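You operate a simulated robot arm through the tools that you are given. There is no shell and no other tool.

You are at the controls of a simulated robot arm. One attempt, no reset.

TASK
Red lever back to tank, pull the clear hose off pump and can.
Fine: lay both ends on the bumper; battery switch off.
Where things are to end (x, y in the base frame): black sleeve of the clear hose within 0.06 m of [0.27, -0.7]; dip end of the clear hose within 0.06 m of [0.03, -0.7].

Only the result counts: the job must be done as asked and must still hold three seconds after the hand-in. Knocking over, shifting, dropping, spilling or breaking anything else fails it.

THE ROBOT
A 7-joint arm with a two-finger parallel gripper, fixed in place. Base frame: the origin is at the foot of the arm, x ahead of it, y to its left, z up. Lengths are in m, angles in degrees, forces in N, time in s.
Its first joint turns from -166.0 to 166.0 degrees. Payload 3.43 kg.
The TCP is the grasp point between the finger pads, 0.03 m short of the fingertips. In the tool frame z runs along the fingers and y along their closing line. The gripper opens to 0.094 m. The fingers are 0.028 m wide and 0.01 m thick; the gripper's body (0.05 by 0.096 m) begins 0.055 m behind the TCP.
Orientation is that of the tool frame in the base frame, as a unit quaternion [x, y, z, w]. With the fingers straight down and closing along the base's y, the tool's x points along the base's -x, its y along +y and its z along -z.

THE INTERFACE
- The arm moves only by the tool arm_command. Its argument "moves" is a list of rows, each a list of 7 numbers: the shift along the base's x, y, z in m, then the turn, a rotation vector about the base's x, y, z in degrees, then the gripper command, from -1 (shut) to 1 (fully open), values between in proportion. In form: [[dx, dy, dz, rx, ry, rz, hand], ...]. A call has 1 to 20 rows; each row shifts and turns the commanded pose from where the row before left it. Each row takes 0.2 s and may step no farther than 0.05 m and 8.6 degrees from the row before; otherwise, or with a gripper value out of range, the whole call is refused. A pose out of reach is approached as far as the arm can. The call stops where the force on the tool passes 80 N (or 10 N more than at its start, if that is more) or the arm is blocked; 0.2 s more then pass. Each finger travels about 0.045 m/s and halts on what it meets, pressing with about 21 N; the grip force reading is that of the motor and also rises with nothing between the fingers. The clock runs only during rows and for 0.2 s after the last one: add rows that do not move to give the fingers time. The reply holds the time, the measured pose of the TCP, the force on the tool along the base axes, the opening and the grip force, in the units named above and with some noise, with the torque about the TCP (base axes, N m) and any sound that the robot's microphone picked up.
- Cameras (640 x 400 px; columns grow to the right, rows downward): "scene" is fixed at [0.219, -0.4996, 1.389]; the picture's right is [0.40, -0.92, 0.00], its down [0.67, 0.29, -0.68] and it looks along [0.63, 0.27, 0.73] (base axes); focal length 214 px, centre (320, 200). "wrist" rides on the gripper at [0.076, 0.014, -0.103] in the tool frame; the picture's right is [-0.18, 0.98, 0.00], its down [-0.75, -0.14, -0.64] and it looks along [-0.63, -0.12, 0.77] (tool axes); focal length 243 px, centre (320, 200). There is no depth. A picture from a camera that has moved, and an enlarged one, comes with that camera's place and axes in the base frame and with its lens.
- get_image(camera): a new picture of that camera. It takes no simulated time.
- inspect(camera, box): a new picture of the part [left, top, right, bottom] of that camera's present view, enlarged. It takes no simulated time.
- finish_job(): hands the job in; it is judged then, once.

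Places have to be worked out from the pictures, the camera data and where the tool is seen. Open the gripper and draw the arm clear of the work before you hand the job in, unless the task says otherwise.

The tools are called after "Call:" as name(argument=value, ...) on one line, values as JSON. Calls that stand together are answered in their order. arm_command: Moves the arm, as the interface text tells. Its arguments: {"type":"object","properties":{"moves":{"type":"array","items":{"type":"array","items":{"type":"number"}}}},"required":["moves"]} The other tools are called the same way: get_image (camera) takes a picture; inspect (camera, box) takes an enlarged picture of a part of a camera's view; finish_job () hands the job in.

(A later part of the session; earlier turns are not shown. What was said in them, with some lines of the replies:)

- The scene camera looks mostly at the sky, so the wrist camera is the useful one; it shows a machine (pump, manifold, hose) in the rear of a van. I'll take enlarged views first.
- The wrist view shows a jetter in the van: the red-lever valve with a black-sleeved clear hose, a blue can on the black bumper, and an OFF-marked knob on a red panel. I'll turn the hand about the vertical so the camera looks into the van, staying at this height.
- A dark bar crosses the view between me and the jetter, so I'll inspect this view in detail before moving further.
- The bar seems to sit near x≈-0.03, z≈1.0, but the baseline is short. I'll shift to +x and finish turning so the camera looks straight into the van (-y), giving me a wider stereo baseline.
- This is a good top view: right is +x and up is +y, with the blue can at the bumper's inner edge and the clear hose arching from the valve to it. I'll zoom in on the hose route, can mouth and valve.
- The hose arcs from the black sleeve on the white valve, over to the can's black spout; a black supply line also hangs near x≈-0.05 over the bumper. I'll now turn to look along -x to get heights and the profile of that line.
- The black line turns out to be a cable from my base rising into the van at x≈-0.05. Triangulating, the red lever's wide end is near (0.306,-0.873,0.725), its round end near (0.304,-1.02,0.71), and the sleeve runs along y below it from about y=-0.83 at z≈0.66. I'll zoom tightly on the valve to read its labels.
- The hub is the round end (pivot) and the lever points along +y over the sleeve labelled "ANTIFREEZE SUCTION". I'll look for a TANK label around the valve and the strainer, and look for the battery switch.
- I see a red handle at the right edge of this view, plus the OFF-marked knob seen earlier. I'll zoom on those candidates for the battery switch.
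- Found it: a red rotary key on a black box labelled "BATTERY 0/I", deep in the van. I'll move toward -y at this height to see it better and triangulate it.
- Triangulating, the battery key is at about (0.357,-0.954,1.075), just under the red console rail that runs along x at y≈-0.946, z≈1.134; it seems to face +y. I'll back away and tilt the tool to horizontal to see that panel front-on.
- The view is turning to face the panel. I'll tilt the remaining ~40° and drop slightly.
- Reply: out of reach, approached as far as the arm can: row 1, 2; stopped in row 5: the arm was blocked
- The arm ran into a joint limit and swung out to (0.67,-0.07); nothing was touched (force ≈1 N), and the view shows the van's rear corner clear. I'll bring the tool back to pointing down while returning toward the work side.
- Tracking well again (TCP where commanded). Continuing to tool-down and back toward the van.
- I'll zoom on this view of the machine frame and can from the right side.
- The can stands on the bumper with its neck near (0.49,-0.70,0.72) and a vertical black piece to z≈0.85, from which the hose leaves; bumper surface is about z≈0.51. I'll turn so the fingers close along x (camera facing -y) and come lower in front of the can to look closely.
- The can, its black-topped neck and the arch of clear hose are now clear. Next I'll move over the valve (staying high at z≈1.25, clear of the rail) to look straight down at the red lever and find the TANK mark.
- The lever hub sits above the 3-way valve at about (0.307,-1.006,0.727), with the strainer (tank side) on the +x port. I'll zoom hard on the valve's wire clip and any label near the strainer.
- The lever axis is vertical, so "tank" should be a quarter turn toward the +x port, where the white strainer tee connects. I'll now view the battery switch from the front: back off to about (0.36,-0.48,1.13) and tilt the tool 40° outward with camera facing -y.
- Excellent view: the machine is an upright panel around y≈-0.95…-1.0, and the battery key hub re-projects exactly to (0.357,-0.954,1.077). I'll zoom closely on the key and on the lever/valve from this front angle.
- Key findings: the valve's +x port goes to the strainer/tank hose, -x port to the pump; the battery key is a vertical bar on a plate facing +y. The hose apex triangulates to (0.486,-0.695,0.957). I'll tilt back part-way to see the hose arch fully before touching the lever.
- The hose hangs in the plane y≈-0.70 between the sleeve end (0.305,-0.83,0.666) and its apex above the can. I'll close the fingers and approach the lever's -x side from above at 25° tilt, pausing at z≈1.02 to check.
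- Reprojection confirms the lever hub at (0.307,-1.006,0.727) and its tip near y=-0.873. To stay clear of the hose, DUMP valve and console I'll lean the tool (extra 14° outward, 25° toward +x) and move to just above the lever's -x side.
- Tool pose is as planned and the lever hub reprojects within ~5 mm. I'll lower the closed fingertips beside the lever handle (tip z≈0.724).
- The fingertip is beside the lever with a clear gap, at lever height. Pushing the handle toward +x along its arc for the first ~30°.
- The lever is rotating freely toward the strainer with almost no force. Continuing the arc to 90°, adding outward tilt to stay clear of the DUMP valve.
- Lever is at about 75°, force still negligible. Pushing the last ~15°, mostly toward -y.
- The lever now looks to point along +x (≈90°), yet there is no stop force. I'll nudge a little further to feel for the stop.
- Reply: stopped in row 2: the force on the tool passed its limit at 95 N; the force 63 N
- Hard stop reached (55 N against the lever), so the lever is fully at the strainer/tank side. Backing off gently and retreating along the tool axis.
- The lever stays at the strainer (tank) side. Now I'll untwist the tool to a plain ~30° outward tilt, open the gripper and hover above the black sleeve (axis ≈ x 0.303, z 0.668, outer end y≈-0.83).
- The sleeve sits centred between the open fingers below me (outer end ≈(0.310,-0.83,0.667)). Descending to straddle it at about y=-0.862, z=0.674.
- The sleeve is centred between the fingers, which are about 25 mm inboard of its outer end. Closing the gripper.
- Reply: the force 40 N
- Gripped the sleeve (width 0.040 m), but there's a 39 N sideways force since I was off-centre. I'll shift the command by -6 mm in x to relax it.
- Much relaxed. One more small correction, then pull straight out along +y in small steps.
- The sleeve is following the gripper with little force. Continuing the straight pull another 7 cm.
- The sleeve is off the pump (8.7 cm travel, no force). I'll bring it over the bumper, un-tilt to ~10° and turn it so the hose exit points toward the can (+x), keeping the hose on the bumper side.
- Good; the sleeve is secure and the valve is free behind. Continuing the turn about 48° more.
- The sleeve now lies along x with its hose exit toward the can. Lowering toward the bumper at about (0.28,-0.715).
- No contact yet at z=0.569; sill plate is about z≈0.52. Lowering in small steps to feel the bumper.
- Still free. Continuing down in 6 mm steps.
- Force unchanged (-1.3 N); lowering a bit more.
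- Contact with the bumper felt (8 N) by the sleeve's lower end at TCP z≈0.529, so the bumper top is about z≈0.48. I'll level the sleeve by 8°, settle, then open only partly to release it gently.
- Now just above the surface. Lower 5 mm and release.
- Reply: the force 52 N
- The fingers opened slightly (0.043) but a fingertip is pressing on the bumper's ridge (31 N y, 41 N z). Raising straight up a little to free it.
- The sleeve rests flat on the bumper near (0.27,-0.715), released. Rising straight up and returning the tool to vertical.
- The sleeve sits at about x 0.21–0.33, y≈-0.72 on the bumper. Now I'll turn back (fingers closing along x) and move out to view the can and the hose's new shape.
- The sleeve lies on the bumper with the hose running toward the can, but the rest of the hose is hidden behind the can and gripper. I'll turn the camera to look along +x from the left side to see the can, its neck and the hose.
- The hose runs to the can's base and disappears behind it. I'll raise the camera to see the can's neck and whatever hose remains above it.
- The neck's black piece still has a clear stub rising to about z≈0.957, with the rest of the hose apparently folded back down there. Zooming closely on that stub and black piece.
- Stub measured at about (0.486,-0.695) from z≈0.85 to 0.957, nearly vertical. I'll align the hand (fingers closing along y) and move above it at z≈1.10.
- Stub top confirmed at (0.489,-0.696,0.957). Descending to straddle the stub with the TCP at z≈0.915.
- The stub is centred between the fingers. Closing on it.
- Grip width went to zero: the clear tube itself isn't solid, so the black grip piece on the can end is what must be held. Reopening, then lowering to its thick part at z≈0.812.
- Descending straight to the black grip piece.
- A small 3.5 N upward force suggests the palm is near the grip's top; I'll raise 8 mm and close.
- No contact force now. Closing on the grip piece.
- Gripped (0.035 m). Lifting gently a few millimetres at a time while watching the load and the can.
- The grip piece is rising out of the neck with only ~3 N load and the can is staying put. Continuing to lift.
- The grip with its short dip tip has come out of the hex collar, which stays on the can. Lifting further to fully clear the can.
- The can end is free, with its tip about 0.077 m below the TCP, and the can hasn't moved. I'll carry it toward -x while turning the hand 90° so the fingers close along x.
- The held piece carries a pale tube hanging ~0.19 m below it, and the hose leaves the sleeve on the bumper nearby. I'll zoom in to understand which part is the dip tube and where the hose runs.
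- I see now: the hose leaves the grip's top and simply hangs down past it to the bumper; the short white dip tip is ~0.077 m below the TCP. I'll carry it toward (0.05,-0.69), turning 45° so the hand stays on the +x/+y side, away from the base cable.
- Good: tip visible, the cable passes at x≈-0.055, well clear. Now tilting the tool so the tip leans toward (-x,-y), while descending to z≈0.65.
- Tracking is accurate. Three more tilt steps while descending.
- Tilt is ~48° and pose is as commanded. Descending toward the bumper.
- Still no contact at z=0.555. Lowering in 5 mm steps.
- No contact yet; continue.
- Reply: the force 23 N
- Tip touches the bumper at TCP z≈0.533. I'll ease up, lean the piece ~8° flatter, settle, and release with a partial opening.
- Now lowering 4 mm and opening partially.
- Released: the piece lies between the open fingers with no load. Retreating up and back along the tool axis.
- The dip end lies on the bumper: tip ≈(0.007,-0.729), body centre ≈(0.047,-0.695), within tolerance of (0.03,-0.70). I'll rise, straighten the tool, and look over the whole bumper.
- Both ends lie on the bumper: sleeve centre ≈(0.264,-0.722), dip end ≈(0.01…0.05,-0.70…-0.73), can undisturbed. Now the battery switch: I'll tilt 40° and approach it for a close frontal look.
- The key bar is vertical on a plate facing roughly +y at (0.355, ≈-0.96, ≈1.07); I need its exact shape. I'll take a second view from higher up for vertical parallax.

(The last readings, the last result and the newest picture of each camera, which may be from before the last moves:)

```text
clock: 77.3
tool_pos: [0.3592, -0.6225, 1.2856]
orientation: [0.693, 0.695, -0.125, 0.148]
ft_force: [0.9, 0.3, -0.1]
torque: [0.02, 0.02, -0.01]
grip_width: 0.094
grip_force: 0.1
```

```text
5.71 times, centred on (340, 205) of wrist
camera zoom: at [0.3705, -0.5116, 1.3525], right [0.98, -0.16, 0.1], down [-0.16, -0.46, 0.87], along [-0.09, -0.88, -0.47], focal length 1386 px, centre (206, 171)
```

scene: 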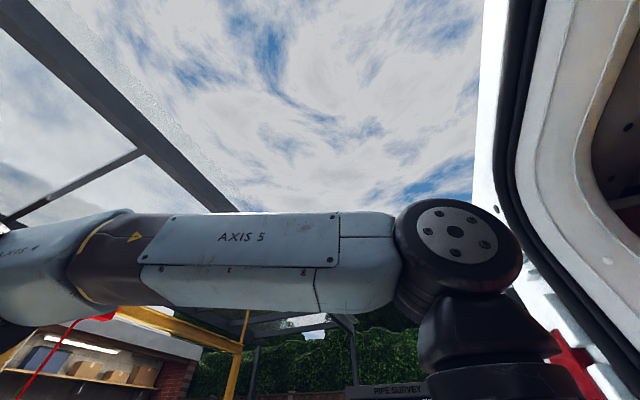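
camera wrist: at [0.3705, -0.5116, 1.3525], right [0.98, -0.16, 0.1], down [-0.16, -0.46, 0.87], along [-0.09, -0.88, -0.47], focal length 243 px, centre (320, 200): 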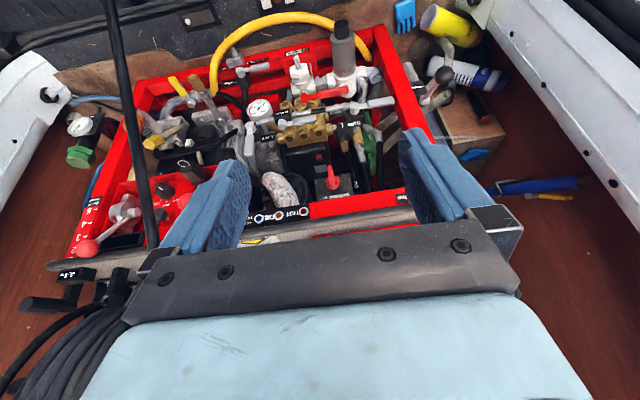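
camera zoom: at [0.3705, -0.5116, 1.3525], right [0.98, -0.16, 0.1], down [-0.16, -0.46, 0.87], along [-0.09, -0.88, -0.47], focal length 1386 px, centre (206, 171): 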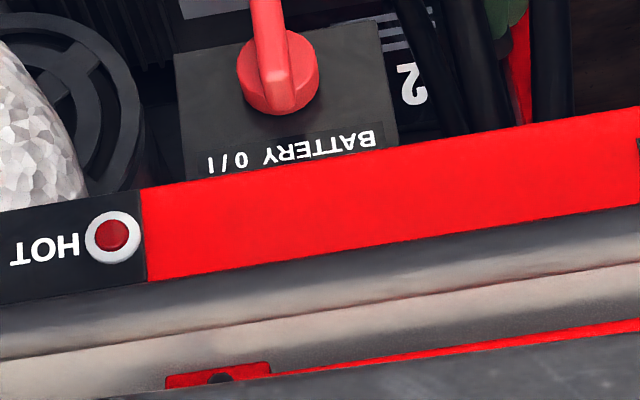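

From above, the handle clearly projects outward from the plate. Zooming in on the entire handle in this view.

Call:
inspect(camera="wrist", box=[310, 150, 360, 200])

Call:
inspect(camera="wrist", box=[240, 140, 400, 240])

```text
8.00 times, centred on (335, 175) of wrist
camera zoom: at [0.3705, -0.5116, 1.3525], right [0.98, -0.16, 0.1], down [-0.16, -0.46, 0.87], along [-0.09, -0.88, -0.47], focal length 1941 px, centre (200, 400)
```

zoom: 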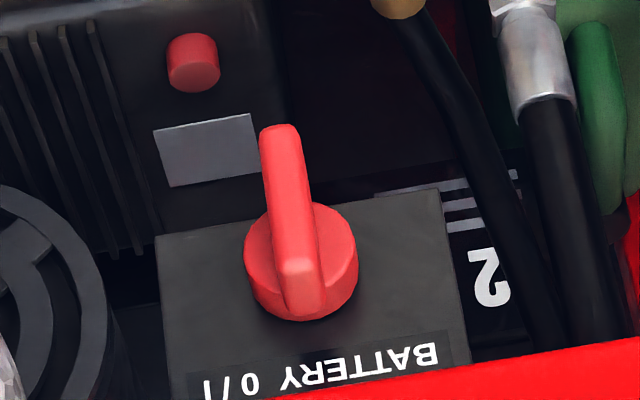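

```text
4.00 times, centred on (320, 190) of wrist
camera zoom: at [0.3705, -0.5116, 1.3525], right [0.98, -0.16, 0.1], down [-0.16, -0.46, 0.87], along [-0.09, -0.88, -0.47], focal length 970 px, centre (320, 240)
```

zoom: 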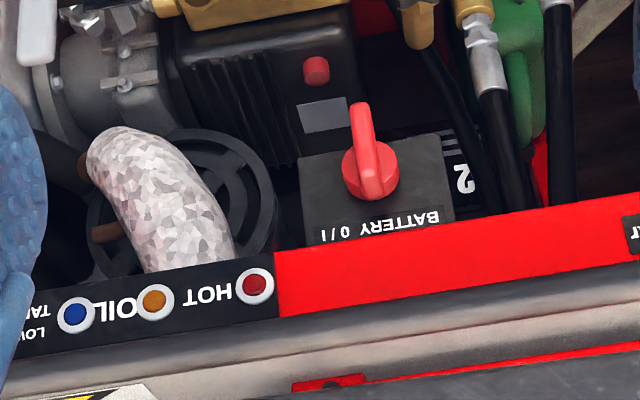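

Now it's unambiguous: the bar is vertical and parallel to the plate, centre ≈(0.354, z 1.073), outer face y≈-0.9255, plate y≈-0.966, rail edge at z≈1.11. I'll bring the tool to nearly horizontal, in stages, to grip the bar and turn it about its axis.

Call:
arm_command(moves=[[-0.001, -0.005, -0.035, -8, 0, 0, 0.2], [-0.001, -0.005, -0.035, -8, 0, 0, 0.0], [-0.001, -0.005, -0.035, -8, 0, 0, -0.1], [-0.001, -0.005, -0.03, -8, 0, 0, -0.1]])

Call:
get_image(camera="wrist")

```text
clock: 78.3
tool_pos: [0.3542, -0.6412, 1.149]
orientation: [0.625, 0.634, -0.311, 0.333]
ft_force: [-1.1, -0.3, 0.9]
torque: [0.08, -0.06, 0.09]
grip_width: 0.0421
grip_force: 0.0
```

```text
taken
camera wrist: at [0.3643, -0.5132, 1.146], right [0.98, -0.08, 0.17], down [-0.17, 0.08, 0.98], along [-0.09, -0.99, 0.06], focal length 243 px, centre (320, 200)
```

wrist: 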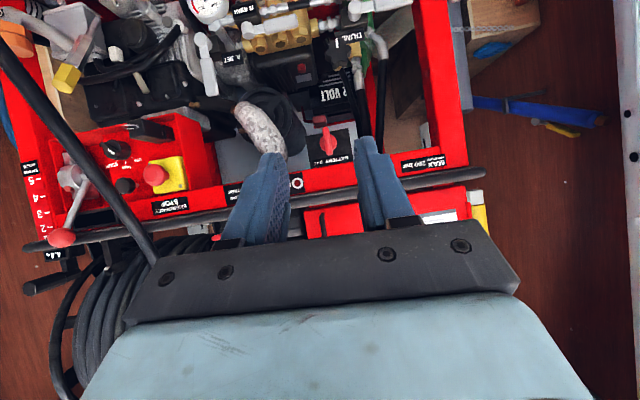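

Tilt is 54° and tracking well. A dark bar runs along x near the console; I'll zoom to locate it before going further.

Call:
inspect(camera="wrist", box=[260, 100, 420, 240])

Call:
inspect(camera="wrist", box=[0, 120, 240, 300])

```text
2.86 times, centred on (340, 170) of wrist
camera zoom: at [0.3643, -0.5132, 1.146], right [0.98, -0.08, 0.17], down [-0.17, 0.08, 0.98], along [-0.09, -0.99, 0.06], focal length 693 px, centre (263, 286)
```

zoom: 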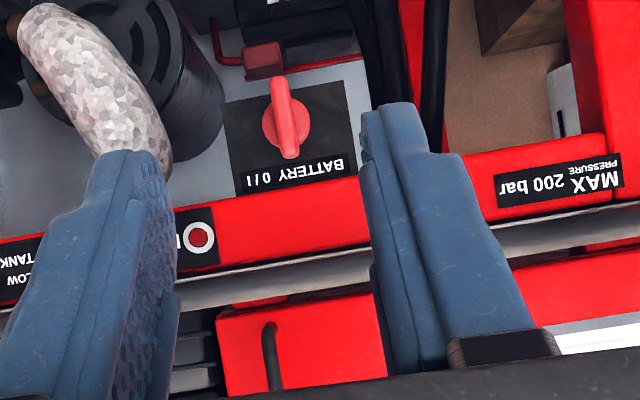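

```text
2.22 times, centred on (120, 210) of wrist
camera zoom: at [0.3643, -0.5132, 1.146], right [0.98, -0.08, 0.17], down [-0.17, 0.08, 0.98], along [-0.09, -0.99, 0.06], focal length 539 px, centre (764, 178)
```

zoom: 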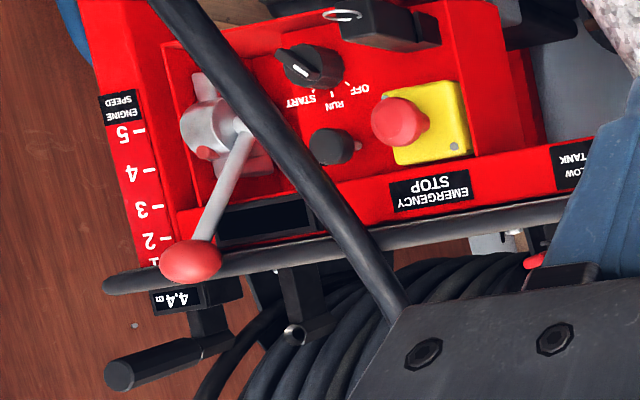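

The bar/pipe is at z≈1.17 behind the console, out of the way. Continuing to tilt to ~84° and moving closer to the key.

Call:
arm_command(moves=[[0, -0.03, -0.016, -7.5, 0, 0, -0.1], [0, -0.03, -0.016, -7.5, 0, 0, -0.1], [0, -0.03, -0.016, -7.5, 0, 0, -0.1], [0, -0.03, -0.016, -7.5, 0, 0, -0.1]])

Call:
get_image(camera="wrist")

Call:
inspect(camera="wrist", box=[240, 60, 420, 220])

```text
clock: 79.3
tool_pos: [0.3548, -0.7604, 1.0841]
orientation: [0.516, 0.532, -0.465, 0.485]
ft_force: [0.9, 0.3, 0.9]
torque: [0.03, -0.01, -0.01]
grip_width: 0.0423
grip_force: 0.1
```

```text
taken
camera wrist: at [0.3651, -0.6497, 1.0187], right [0.98, 0.02, 0.19], down [-0.16, 0.56, 0.81], along [-0.09, -0.83, 0.55], focal length 243 px, centre (320, 200)
```

wrist: 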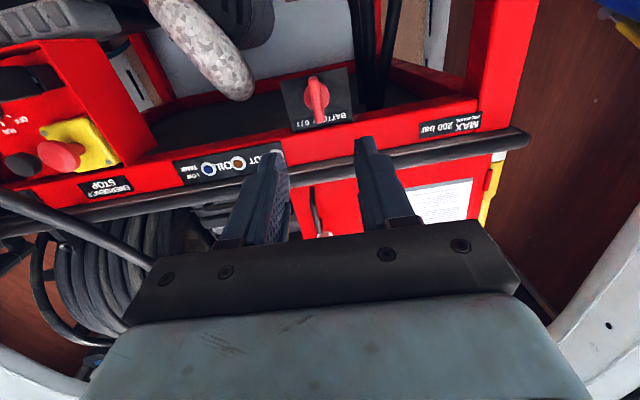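

```text
2.50 times, centred on (330, 140) of wrist
camera zoom: at [0.3651, -0.6497, 1.0187], right [0.98, 0.02, 0.19], down [-0.16, 0.56, 0.81], along [-0.09, -0.83, 0.55], focal length 606 px, centre (295, 350)
```

zoom: 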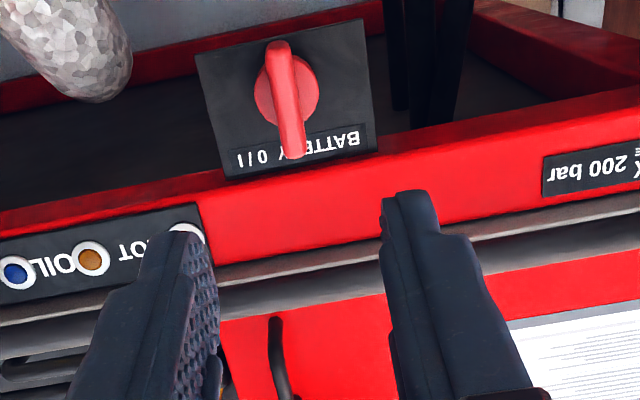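

Reprojection agrees within ~3 mm: bar centre (0.3555,·,1.073), outer face y≈-0.926. Moving in toward it along -y, stopping short to check alignment.

Call:
arm_command(moves=[[0, -0.035, -0.002, 0, 0, 0, -0.1], [0, -0.035, -0.003, 0, 0, 0, -0.1], [0, -0.03, -0.002, 0, 0, 0, -0.1]])

Call:
get_image(camera="wrist")

Call:
inspect(camera="wrist", box=[240, 100, 420, 240])

```text
clock: 80.2
tool_pos: [0.3559, -0.8592, 1.077]
orientation: [0.517, 0.532, -0.465, 0.484]
ft_force: [0.6, -0.1, 0.5]
torque: [-0.02, -0.04, -0.03]
grip_width: 0.0423
grip_force: 0.0
```

```text
taken
camera wrist: at [0.3658, -0.7484, 1.0117], right [0.98, 0.02, 0.19], down [-0.16, 0.56, 0.81], along [-0.09, -0.83, 0.55], focal length 243 px, centre (320, 200)
```

wrist: 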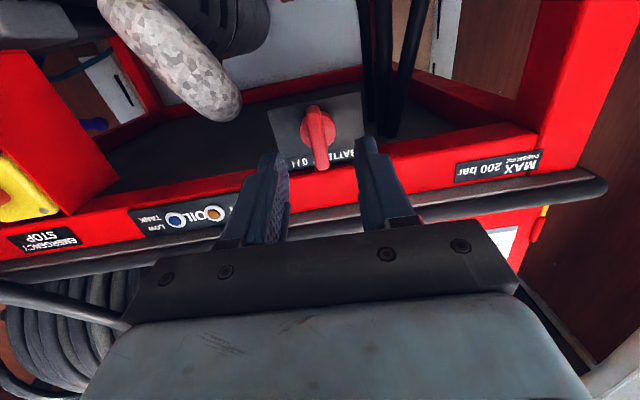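

```text
2.86 times, centred on (330, 170) of wrist
camera zoom: at [0.3658, -0.7484, 1.0117], right [0.98, 0.02, 0.19], down [-0.16, 0.56, 0.81], along [-0.09, -0.83, 0.55], focal length 693 px, centre (291, 286)
```

zoom: 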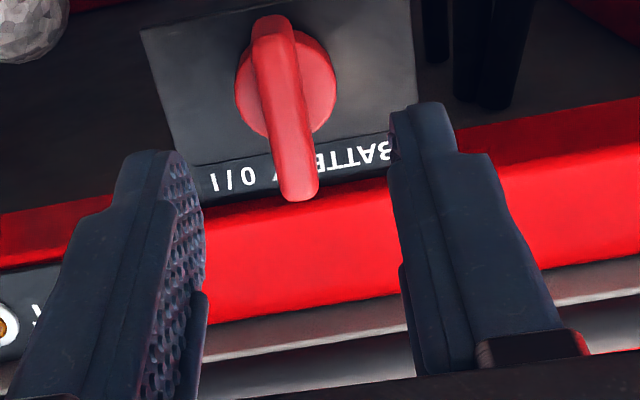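

The bar is nicely centred between the fingertips. Advancing the remaining ~5.5 cm slowly.

Call:
arm_command(moves=[[-0.0005, -0.019, 0, 0, 0, 0, -0.1], [-0.0005, -0.019, 0, 0, 0, 0, -0.1], [0, -0.015, 0, 0, 0, 0, -0.1]])

Call:
get_image(camera="wrist")

Call:
inspect(camera="wrist", box=[240, 120, 420, 240])

```text
clock: 81.0
tool_pos: [0.354, -0.9139, 1.0786]
orientation: [0.516, 0.532, -0.465, 0.484]
ft_force: [0.3, -0.8, -0.6]
torque: [0.04, -0.02, -0.01]
grip_width: 0.0424
grip_force: 0.2
```

```text
taken
camera wrist: at [0.3648, -0.8028, 1.013], right [0.98, 0.01, 0.19], down [-0.16, 0.56, 0.81], along [-0.09, -0.83, 0.55], focal length 243 px, centre (320, 200)
```

wrist: 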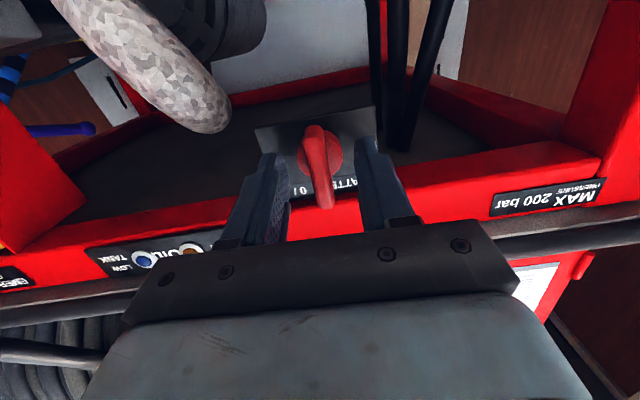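

```text
3.33 times, centred on (330, 180) of wrist
camera zoom: at [0.3648, -0.8028, 1.013], right [0.98, 0.01, 0.19], down [-0.16, 0.56, 0.81], along [-0.09, -0.83, 0.55], focal length 809 px, centre (287, 267)
```

zoom: 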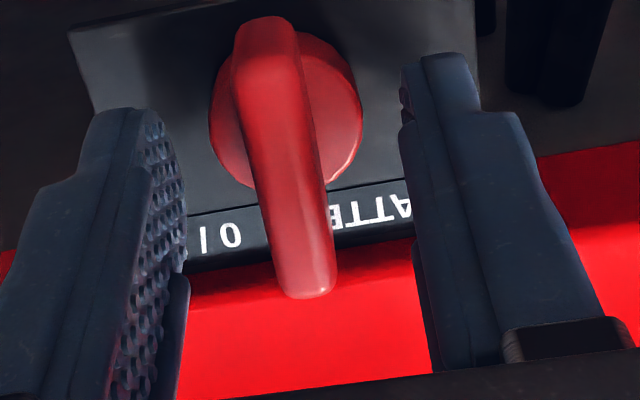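

Bar is between the fingers, no contact yet. Closing on it.

Call:
arm_command(moves=[[0, 0, 0, 0, 0, 0, -1], [0, 0, 0, 0, 0, 0, -1], [0, 0, 0, 0, 0, 0, -1]])

Call:
inspect(camera="wrist", box=[240, 120, 420, 240])

```text
clock: 81.8
tool_pos: [0.3545, -0.9141, 1.0791]
orientation: [0.516, 0.532, -0.465, 0.484]
ft_force: [3.1, -1.5, 0.6]
torque: [0.11, 0.21, -0.74]
grip_width: 0.0118
grip_force: 36.1
```

```text
3.33 times, centred on (330, 180) of wrist
camera zoom: at [0.3649, -0.8028, 1.013], right [0.98, 0.01, 0.19], down [-0.16, 0.56, 0.81], along [-0.09, -0.83, 0.55], focal length 809 px, centre (287, 267)
```

zoom: 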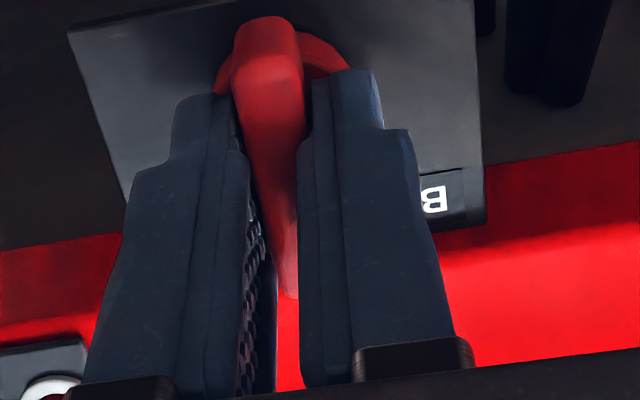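

Firm grip on the bar (0.0118 m). Trying a small counter-clockwise turn (seen from the front; +ry) and watching torque about y.

Call:
arm_command(moves=[[0.0004, 0, 0, 0, 4, 0, -1], [0.0004, 0, 0, 0, 4, 0, -1]])

Call:
inspect(camera="wrist", box=[240, 100, 420, 240])

```text
clock: 82.3
tool_pos: [0.3544, -0.914, 1.0785]
orientation: [0.483, 0.564, -0.5, 0.445]
ft_force: [2.4, 7.3, 3.0]
torque: [0.59, -0.02, -1.09]
grip_width: 0.0115
grip_force: 44.8
```

```text
2.86 times, centred on (330, 170) of wrist
camera zoom: at [0.3559, -0.8028, 1.0122], right [1.0, 0.01, 0.05], down [-0.05, 0.56, 0.83], along [-0.02, -0.83, 0.56], focal length 693 px, centre (291, 286)
```

zoom: 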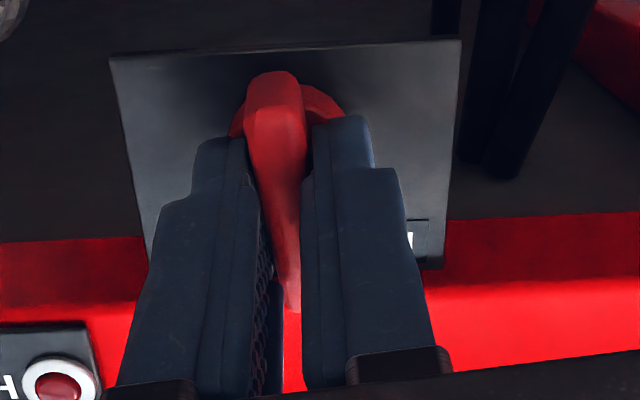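

The plate turned relative to the fingers with ~0 torque about the key axis, so it rotates freely this way. I'll continue about the key's true axis (slightly upward), following the small offset arc.

Call:
arm_command(moves=[[0.0003, 0, -0.0001, 0, 3.97, 0.44, -1], [0.0003, 0, -0.0001, 0, 3.97, 0.44, -1], [0.0003, 0, -0.0001, 0, 3.97, 0.44, -1], [0.0004, 0, -0.0001, 0, 3.97, 0.44, -1]])

Call:
inspect(camera="wrist", box=[240, 100, 420, 240])

```text
clock: 83.3
tool_pos: [0.3546, -0.9138, 1.0783]
orientation: [0.4, 0.627, -0.556, 0.371]
ft_force: [-0.4, -5.7, 10.9]
torque: [0.15, 0.07, -1.35]
grip_width: 0.0121
grip_force: 45.2
```

```text
2.86 times, centred on (330, 170) of wrist
camera zoom: at [0.3344, -0.8033, 1.0144], right [0.97, 0.04, -0.23], down [0.16, 0.56, 0.81], along [0.16, -0.83, 0.54], focal length 693 px, centre (291, 286)
```

zoom: 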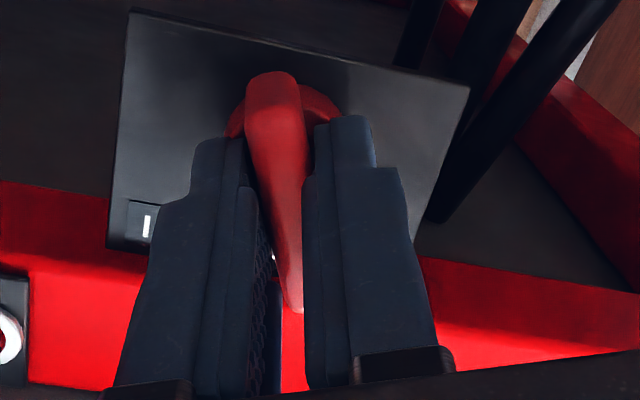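

Turning smoothly (≈24°), forces modest. Continuing another 32°.

Call:
arm_command(moves=[[0.0003, 0, 0, 0, 3.97, 0.44, -1], [0.0003, 0, 0, 0, 3.97, 0.44, -1], [0.0003, 0, 0, 0, 3.97, 0.44, -1], [0.0003, 0, -0.0001, 0, 3.97, 0.44, -1], [0.0003, 0, -0.0001, 0, 3.97, 0.44, -1], [0.0002, 0, -0.0002, 0, 3.97, 0.44, -1], [0.0002, 0, -0.0002, 0, 3.97, 0.44, -1], [0.0002, 0, -0.0002, 0, 3.97, 0.44, -1]])

Call:
inspect(camera="wrist", box=[240, 100, 420, 240])

```text
clock: 85.2
tool_pos: [0.3538, -0.9131, 1.0794]
orientation: [0.215, 0.717, -0.633, 0.201]
ft_force: [-19.5, -25.7, 29.7]
torque: [-1.13, 0.01, -1.38]
grip_width: 0.013
grip_force: 45.0
```

```text
2.86 times, centred on (330, 170) of wrist
camera zoom: at [0.2973, -0.8048, 1.0362], right [0.7, 0.09, -0.7], down [0.53, 0.58, 0.61], along [0.47, -0.81, 0.36], focal length 693 px, centre (291, 286)
```

zoom: 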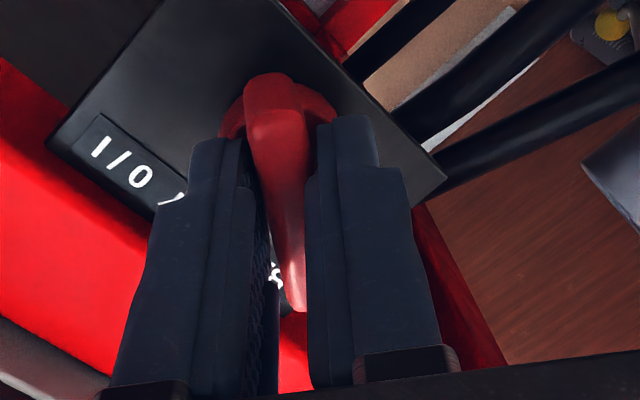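

Turned ~56°, but side forces are building (≈-20, -26, +30 N) because my assumed pivot offset is off. I'll correct the position slightly before continuing.

Call:
arm_command(moves=[[-0.0015, -0.0005, 0.0008, 0, 0, 0, -1], [-0.0015, -0.0005, 0.0007, 0, 0, 0, -1]])

```text
clock: 85.8
tool_pos: [0.3544, -0.9129, 1.0796]
orientation: [0.215, 0.717, -0.631, 0.201]
ft_force: [-19.7, -5.2, 19.9]
torque: [-1.15, 0.08, -1.07]
grip_width: 0.0132
grip_force: 45.4
```

Improving. A little more correction.

Call:
arm_command(moves=[[-0.0015, 0, 0.0015, 0, 0, 0, -1], [-0.001, 0, 0.001, 0, 0, 0, -1]])

```text
clock: 86.3
tool_pos: [0.354, -0.9132, 1.0792]
orientation: [0.214, 0.718, -0.631, 0.201]
ft_force: [-4.2, 21.3, -4.1]
torque: [-0.85, -0.04, -0.52]
grip_width: 0.0131
grip_force: 45.4
```

Side forces nearly gone. I'll relieve the ~2° yaw misalignment and continue turning purely about the TCP.

Call:
arm_command(moves=[[0, 0, 0, -1.5, 0, -0.9, -1], [0, 0, 0, 0, 4, 0.3, -1], [0, 0, 0, 0, 4, 0.3, -1], [0, 0, 0, 0, 4, 0.3, -1]])

Call:
inspect(camera="wrist", box=[240, 100, 420, 240])

```text
clock: 87.3
tool_pos: [0.3537, -0.9133, 1.0773]
orientation: [0.143, 0.726, -0.66, 0.128]
ft_force: [6.9, 32.4, -25.3]
torque: [-0.17, 0.0, -0.82]
grip_width: 0.013
grip_force: 45.3
```

```text
2.86 times, centred on (330, 170) of wrist
camera zoom: at [0.2891, -0.8065, 1.0465], right [0.54, 0.08, -0.84], down [0.65, 0.6, 0.48], along [0.54, -0.8, 0.27], focal length 693 px, centre (291, 286)
```

zoom: 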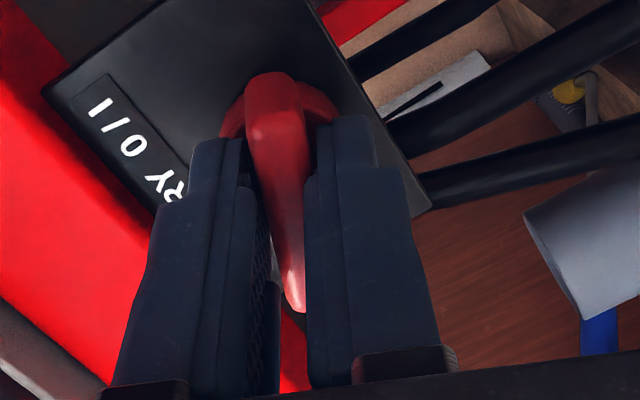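

About 68° now; z force went to -25 N, so I'll lower slightly, ease outward, and keep turning.

Call:
arm_command(moves=[[0, 0.0007, -0.0012, 0, 0, 0, -1], [0, 0.0005, -0.001, 0, 4, 0.3, -1], [0, 0, -0.0003, 0, 4, 0.3, -1]])

Call:
inspect(camera="wrist", box=[240, 100, 420, 240])

```text
clock: 88.2
tool_pos: [0.3532, -0.9132, 1.078]
orientation: [0.092, 0.733, -0.669, 0.082]
ft_force: [14.8, -12.8, -7.4]
torque: [-0.63, -0.05, -0.91]
grip_width: 0.0128
grip_force: 44.7
```

```text
2.86 times, centred on (330, 170) of wrist
camera zoom: at [0.284, -0.8075, 1.0554], right [0.42, 0.08, -0.9], down [0.7, 0.61, 0.38], along [0.58, -0.79, 0.2], focal length 693 px, centre (291, 286)
```

zoom: 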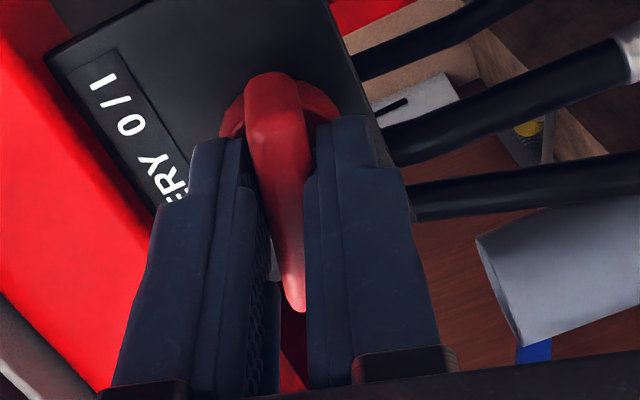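

At 76°, still no resistance about the key axis. Continuing in small steps to the expected 90° stop.

Call:
arm_command(moves=[[0.0007, -0.0004, -0.0004, 0, 4, 0.3, -1], [0.0005, 0, 0, 0, 4, 0.3, -1]])

Call:
inspect(camera="wrist", box=[240, 100, 420, 240])

```text
clock: 88.8
tool_pos: [0.3543, -0.9134, 1.0781]
orientation: [0.042, 0.738, -0.673, 0.034]
ft_force: [15.0, -20.6, 7.0]
torque: [-1.08, -0.05, -0.63]
grip_width: 0.0132
grip_force: 45.2
```

```text
2.86 times, centred on (330, 170) of wrist
camera zoom: at [0.2805, -0.8079, 1.0653], right [0.29, 0.09, -0.95], down [0.74, 0.62, 0.28], along [0.61, -0.78, 0.11], focal length 693 px, centre (291, 286)
```

zoom: 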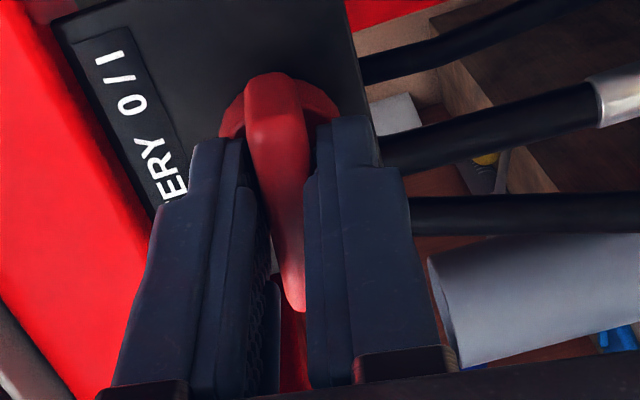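

84°. Two more small steps toward 90°+, checking for the stop.

Call:
arm_command(moves=[[0.0005, -0.0003, 0.0003, 0, 4, 0.3, -1], [0.0003, 0, 0.0002, 0, 3, 0.2, -1]])

Call:
inspect(camera="wrist", box=[240, 100, 420, 240])

```text
clock: 89.3
tool_pos: [0.3543, -0.9131, 1.0777]
orientation: [-0.002, 0.739, -0.674, -0.008]
ft_force: [14.6, -7.0, 10.3]
torque: [-1.18, -0.75, -0.81]
grip_width: 0.0127
grip_force: 45.7
```

```text
2.86 times, centred on (330, 170) of wrist
camera zoom: at [0.2786, -0.8082, 1.0745], right [0.17, 0.09, -0.98], down [0.76, 0.62, 0.19], along [0.63, -0.78, 0.04], focal length 693 px, centre (291, 286)
```

zoom: 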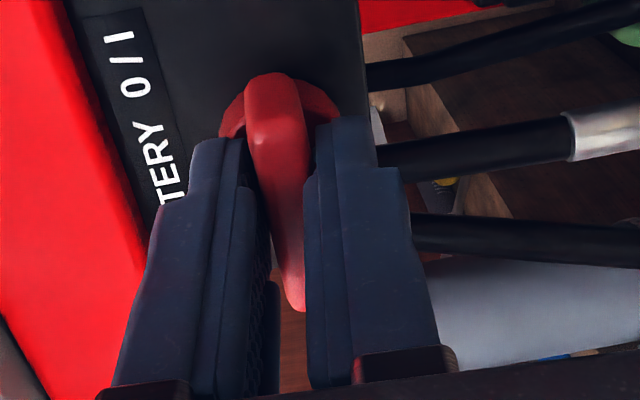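

Torque about the axis jumped to -0.75 N·m at ~90°: the stop is reached, handle now horizontal (off). Opening only slightly to release without touching the rail.

Call:
arm_command(moves=[[0, 0, 0, 0, -1, 0, -0.7], [0, 0, 0, 0, 0, 0, -0.5], [0, 0, 0, 0, 0, 0, -0.45]])

Call:
inspect(camera="wrist", box=[240, 100, 420, 240])

```text
clock: 90.2
tool_pos: [0.3515, -0.9134, 1.078]
orientation: [0.005, 0.739, -0.674, -0.002]
ft_force: [-0.1, -0.7, -0.6]
torque: [0.01, 0.0, 0.02]
grip_width: 0.0258
grip_force: 0.1
```

```text
2.86 times, centred on (330, 170) of wrist
camera zoom: at [0.2774, -0.8083, 1.0724], right [0.19, 0.09, -0.98], down [0.76, 0.62, 0.2], along [0.62, -0.78, 0.05], focal length 693 px, centre (291, 286)
```

zoom: 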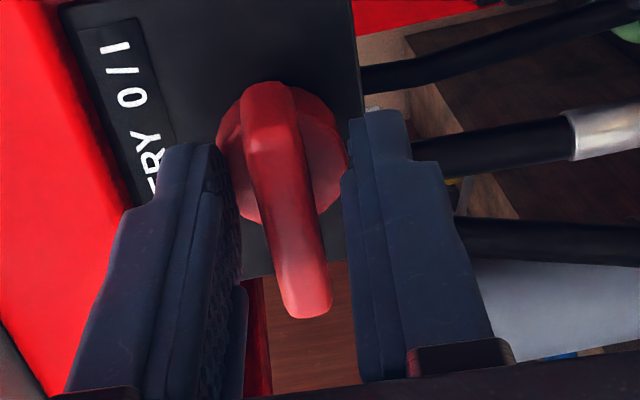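

Released with no residual force, and the handle stays put. Backing straight out along +y.

Call:
arm_command(moves=[[0, 0.02, 0.002, 0, 0, 0, -0.45], [0, 0.035, 0.003, 0, 0, 0, -0.45], [0, 0.045, 0.005, 0, 0, 0, -0.45], [0, 0.045, 0.005, 0, -8, 0, -0.2], [0, 0.04, 0.005, 0, -8, 0, 0], [0, 0.03, 0.005, 0, -8, 0, 0]])

Call:
get_image(camera="wrist")

Call:
inspect(camera="wrist", box=[220, 20, 420, 220])

```text
clock: 91.5
tool_pos: [0.3548, -0.6984, 1.1018]
orientation: [0.144, 0.723, -0.658, 0.152]
ft_force: [0.2, -0.3, -0.7]
torque: [-0.02, -0.02, -0.01]
grip_width: 0.0469
grip_force: 0.1
```

```text
taken
camera wrist: at [0.2867, -0.593, 1.0666], right [0.57, 0.09, -0.82], down [0.61, 0.62, 0.49], along [0.55, -0.78, 0.3], focal length 243 px, centre (320, 200)
```

wrist: 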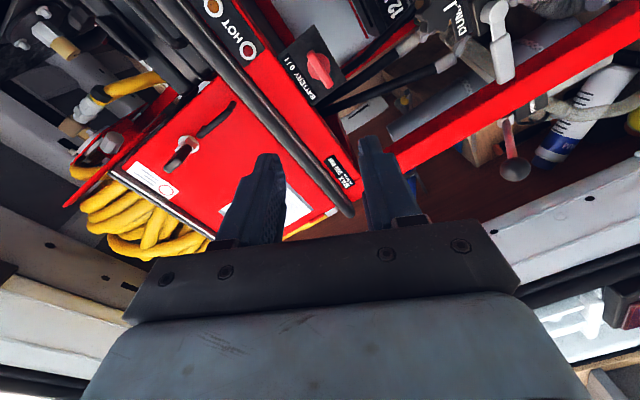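

```text
2.00 times, centred on (320, 120) of wrist
camera zoom: at [0.2867, -0.593, 1.0666], right [0.57, 0.09, -0.82], down [0.61, 0.62, 0.49], along [0.55, -0.78, 0.3], focal length 485 px, centre (320, 360)
```

zoom: 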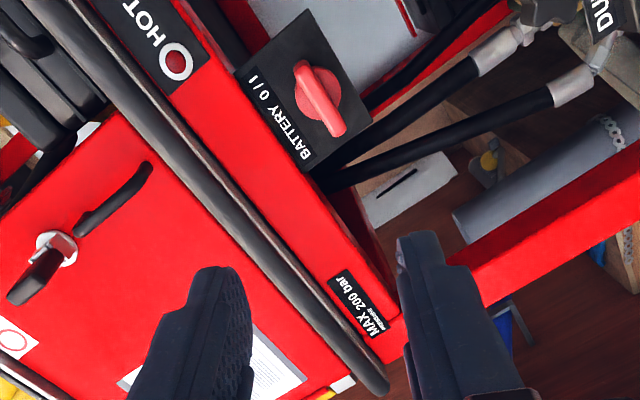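

The key's bar is now parallel to the label text — turned the full 90° to off. I'll unwind the wrist and move back for a final overall check.

Call:
arm_command(moves=[[0, 0.02, 0.005, 0, -8, 0, 0], [0, 0.02, 0.005, 0, -8, 0, 0], [0, 0.02, 0.005, 0, -8, 0, 0], [0, 0.02, 0.005, 0, -8, 0, 0], [0, 0.02, 0.005, 0, -8, 0, 0], [0, 0.02, 0.005, 0, -8, 0, 0], [0, 0.01, 0.005, 0, -8, 0, 0.5], [0, 0.0, 0.005, 0, -8, 0, 1], [0, 0.0, 0.01, 8, 0, 0, 1], [0, 0.0, 0.01, 8, 0, 0, 1], [0, 0.0, 0.01, 8, 0, 0, 1], [0, 0.0, 0.01, 8, 0, 0, 1], [0, 0.0, 0.01, 8, 0, 0, 1]])

Call:
get_image(camera="wrist")

Call:
inspect(camera="wrist", box=[240, 80, 420, 240])

```text
clock: 94.3
tool_pos: [0.3515, -0.5704, 1.1903]
orientation: [0.606, 0.66, -0.295, 0.331]
ft_force: [-0.2, 0.3, 0.1]
torque: [-0.08, 0.01, -0.05]
grip_width: 0.0938
grip_force: 0.1
out of reach, approached as far as the arm can: row 13
```

```text
taken
camera wrist: at [0.3545, -0.4407, 1.1918], right [0.99, -0.02, 0.16], down [-0.16, 0.04, 0.99], along [-0.03, -1.0, 0.04], focal length 243 px, centre (320, 200)
```

wrist: 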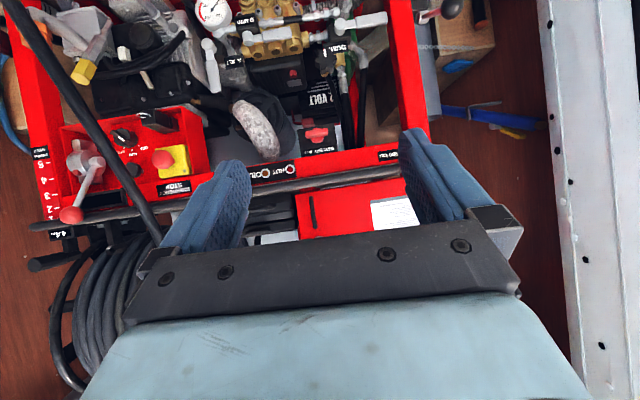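

```text
2.50 times, centred on (330, 160) of wrist
camera zoom: at [0.3545, -0.4407, 1.1918], right [0.99, -0.02, 0.16], down [-0.16, 0.04, 0.99], along [-0.03, -1.0, 0.04], focal length 606 px, centre (295, 300)
```

zoom: 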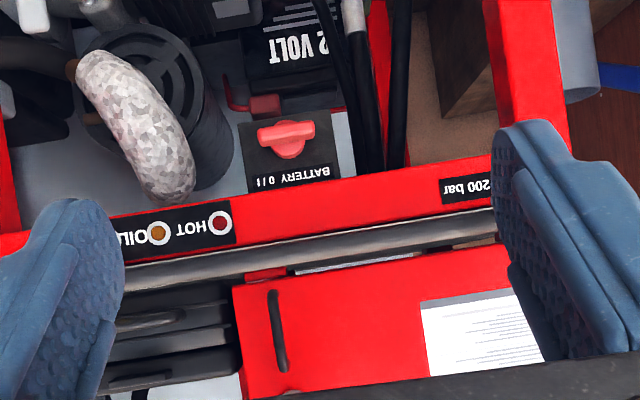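

The battery key is horizontal (off). The last row hit a reach limit, so I'll lower slightly and keep un-tilting in small steps for the final look.

Call:
arm_command(moves=[[0, -0.01, -0.02, 4, 0, 0, 1], [0, -0.01, -0.02, 6, 0, 0, 1], [0, -0.01, -0.01, 6, 0, 0, 1], [0, 0, 0, 6, 0, 0, 1]])

Call:
get_image(camera="wrist")

```text
clock: 95.5
tool_pos: [0.5812, -0.4683, 1.1376]
orientation: [0.502, 0.825, -0.114, 0.235]
ft_force: [0.0, 0.1, -0.3]
torque: [0.02, 0.04, 0.02]
grip_width: 0.0939
grip_force: 0.1
stopped in row 4: the arm was blocked; the commanded pose is now the measured one
```

```text
taken
camera wrist: at [0.5365, -0.3573, 1.1882], right [0.94, 0.32, 0.14], down [-0.01, -0.38, 0.93], along [0.35, -0.87, -0.35], focal length 243 px, centre (320, 200)
```

wrist: 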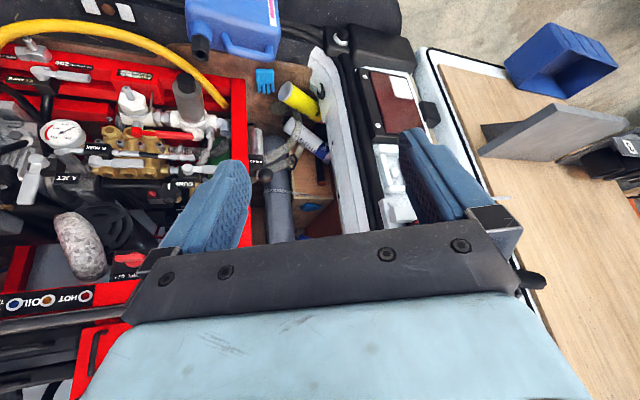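

The arm re-posed itself to (0.58,-0.47,1.14) without any contact force; the view shows the can, lever and interior unchanged. I'll carefully bring the tool back to vertical in place.

Call:
arm_command(moves=[[-0.005, 0.0, 0.0, 6.3, 4.06, 0, 1], [-0.005, 0.0, 0.0, 6.3, 4.06, 0, 1]])

Call:
get_image(camera="scene")

```text
clock: 96.2
tool_pos: [0.5707, -0.4668, 1.14]
orientation: [0.514, 0.847, -0.059, 0.121]
ft_force: [-0.2, 0.0, 0.6]
torque: [-0.05, 0.03, 0.0]
grip_width: 0.0939
grip_force: 0.1
```

```text
taken
```

scene: 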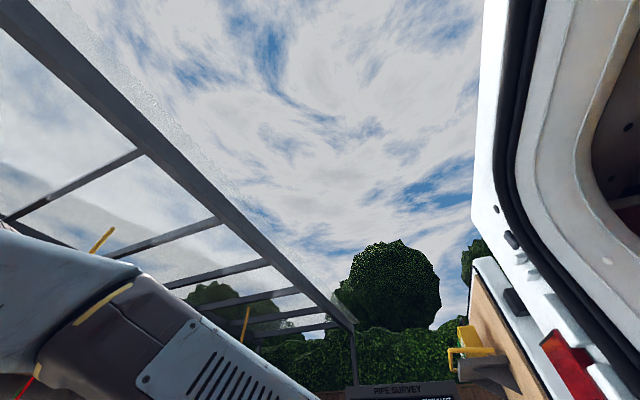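

Tracking normally. Finishing the straightening and moving back to a central, outward position for the final check.

Call:
arm_command(moves=[[-0.02, 0.0, 0.0, 6.3, 4.06, 0, 1], [-0.03, 0.0, 0.0, 6.3, 4.06, 0, 1], [-0.04, 0.0, 0.0, 0, 0, -8, 1], [-0.04, 0.0, 0.0, 0, 0, -8, 1], [-0.04, 0.0, 0.0, 0, 0, -8, 1], [-0.04, 0.0, 0.0, 0, 0, -3, 1]])

Call:
get_image(camera="wrist")

Call:
inspect(camera="wrist", box=[160, 0, 480, 200])

```text
clock: 97.5
tool_pos: [0.3638, -0.4663, 1.138]
orientation: [0.705, 0.709, -0.002, 0.002]
ft_force: [1.1, -0.1, 0.0]
torque: [-0.05, 0.05, 0.01]
grip_width: 0.0939
grip_force: 0.0
```

```text
taken
camera wrist: at [0.3779, -0.387, 1.2396], right [0.98, -0.18, 0.0], down [-0.14, -0.75, 0.65], along [-0.12, -0.64, -0.76], focal length 243 px, centre (320, 200)
```

wrist: 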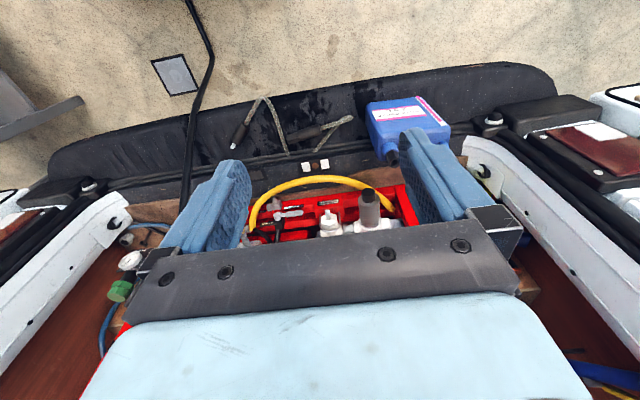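

```text
2.00 times, centred on (320, 100) of wrist
camera zoom: at [0.3779, -0.387, 1.2396], right [0.98, -0.18, 0.0], down [-0.14, -0.75, 0.65], along [-0.12, -0.64, -0.76], focal length 485 px, centre (320, 400)
```

zoom: 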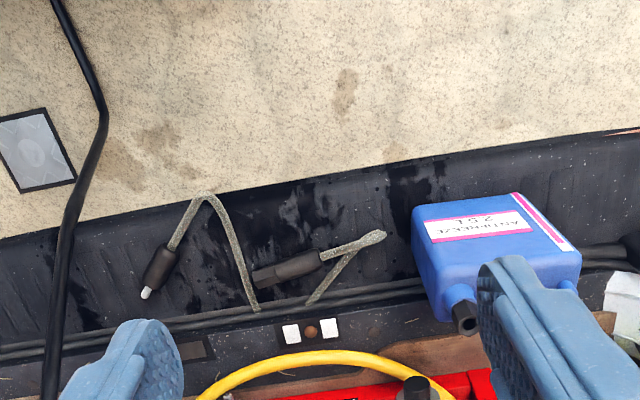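

Everything holds: sleeve ≈(0.262,-0.722), dip end ≈(0.01–0.06,-0.68…-0.73), can in place. A small retreat with the gripper open, plus one last look at the lever.

Call:
arm_command(moves=[[-0.02, -0.04, 0.03, 0, 0, 0, 1], [-0.02, -0.04, 0.03, 0, 0, 0, 1], [-0.02, -0.04, 0.03, 0, 0, 0, 1], [0, 0, 0, 0, 0, 0, 1]])

Call:
inspect(camera="wrist", box=[240, 100, 440, 240])

Call:
inspect(camera="wrist", box=[160, 0, 480, 180])

```text
refused: row 1 steps farther than a row can; nothing moved
```

```text
2.86 times, centred on (340, 170) of wrist
camera zoom: at [0.3779, -0.387, 1.2396], right [0.98, -0.18, 0.0], down [-0.14, -0.75, 0.65], along [-0.12, -0.64, -0.76], focal length 693 px, centre (263, 286)
```

zoom: 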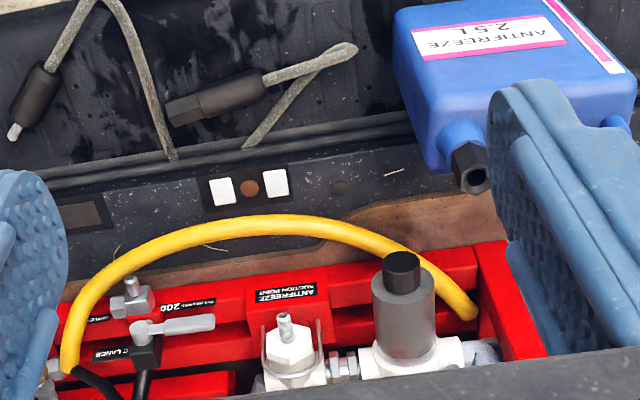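

```text
2.00 times, centred on (320, 90) of wrist
camera zoom: at [0.3779, -0.387, 1.2396], right [0.98, -0.18, 0.0], down [-0.14, -0.75, 0.65], along [-0.12, -0.64, -0.76], focal length 485 px, centre (320, 420)
```

zoom: 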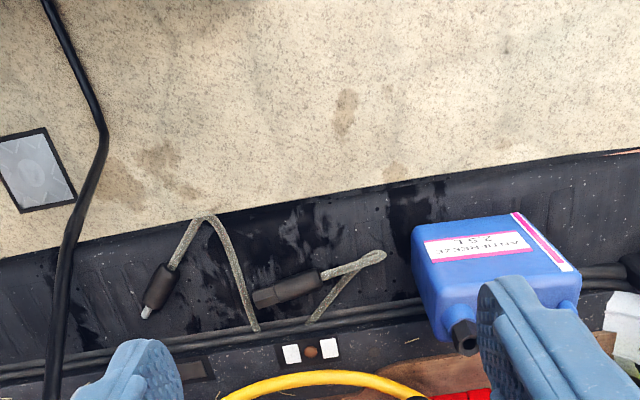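

The row was too long and was refused; the views show the barb bare, both hose ends on the bumper, and the can upright. Repeating the move with shorter steps to confirm the lever.

Call:
arm_command(moves=[[-0.015, -0.035, 0.025, 0, 0, 0, 1], [-0.015, -0.035, 0.025, 0, 0, 0, 1], [-0.015, -0.035, 0.025, 0, 0, 0, 1], [0, -0.02, 0.01, 0, 0, 0, 1]])

Call:
inspect(camera="wrist", box=[240, 80, 440, 240])

```text
clock: 98.5
tool_pos: [0.317, -0.5922, 1.2225]
orientation: [0.705, 0.709, -0.002, 0.002]
ft_force: [0.6, 0.3, 0.4]
torque: [-0.02, -0.01, 0.0]
grip_width: 0.0939
grip_force: 0.0
```

```text
2.50 times, centred on (340, 160) of wrist
camera zoom: at [0.3309, -0.5144, 1.3234], right [0.98, -0.18, 0.0], down [-0.14, -0.75, 0.65], along [-0.11, -0.64, -0.76], focal length 606 px, centre (270, 300)
```

zoom: 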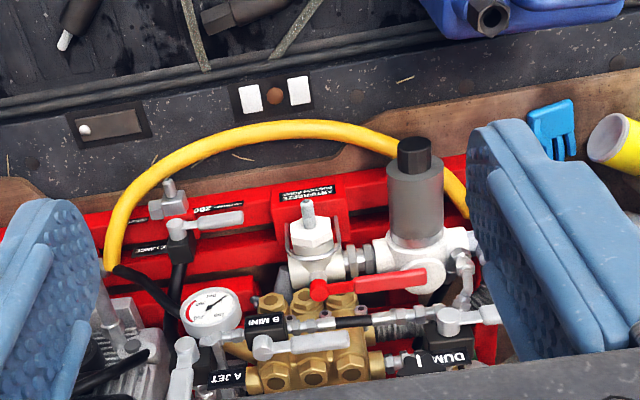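

The lever points at the strainer/tank port, the antifreeze barb is bare, and both hose ends rest on the bumper. Drawing the arm a bit further back, gripper open, before handing in.

Call:
arm_command(moves=[[0, 0.035, 0.01, 0, 0, 0, 1], [0, 0.035, 0.01, 0, 0, 0, 1], [0, 0.02, 0.0, 0, 0, 0, 1], [0, 0, 0, 0, 0, 0, 1]])

Call:
inspect(camera="wrist", box=[140, 0, 500, 220])

```text
clock: 99.5
tool_pos: [0.3169, -0.505, 1.2418]
orientation: [0.705, 0.709, -0.002, 0.003]
ft_force: [-1.2, -0.4, -0.2]
torque: [-0.02, 0.04, 0.01]
grip_width: 0.0939
grip_force: 0.0
```

```text
1.78 times, centred on (320, 110) of wrist
camera zoom: at [0.3305, -0.4263, 1.3428], right [0.98, -0.18, 0.0], down [-0.14, -0.75, 0.65], along [-0.11, -0.64, -0.76], focal length 431 px, centre (320, 360)
```

zoom: 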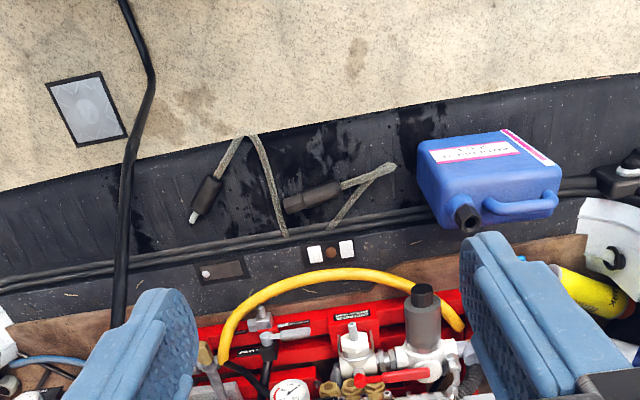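

All parts are where they should be and the arm is clear with the gripper open. Handing in the job.

Call:
finish_job()

```text
The job is handed in.
```

I finished all the steps and handed the job in. I don't have the judge's result yet.

- **Red lever:** I turned it a quarter turn until it hit its stop, so it now points at the strainer port. I found no "tank" label on the valve and took that port to be the tank side from how the pipes run.
- **Clear hose:** it is off both the pump and the can, and both ends are lying on the bumper. The hose between them dips behind the bumper ridge. I estimated the positions from the pictures:

| Part | Estimated position (x, y) | Target (x, y) | Distance from target |
|---|---|---|---|
| Black sleeve (centre) | (0.26, -0.72) | (0.27, -0.70) | about 0.02 m |
| Dip end (tip) | (0.01, -0.73) | (0.03, -0.70) | about 0.03 m |

- **Battery switch:** I turned the key 90° anticlockwise to its stop, so the handle is now horizontal. The label reads only "BATTERY 0/I" with no position marks. I took this as off because it turned freely that way and stopped at a quarter turn.

The antifreeze can stayed upright in its place. I saw nothing else moved or knocked in the last pictures.

Twice the arm hit a joint limit and swung to a different pose away from the work. Neither swing showed any contact force.

The arm is drawn back with the gripper open.
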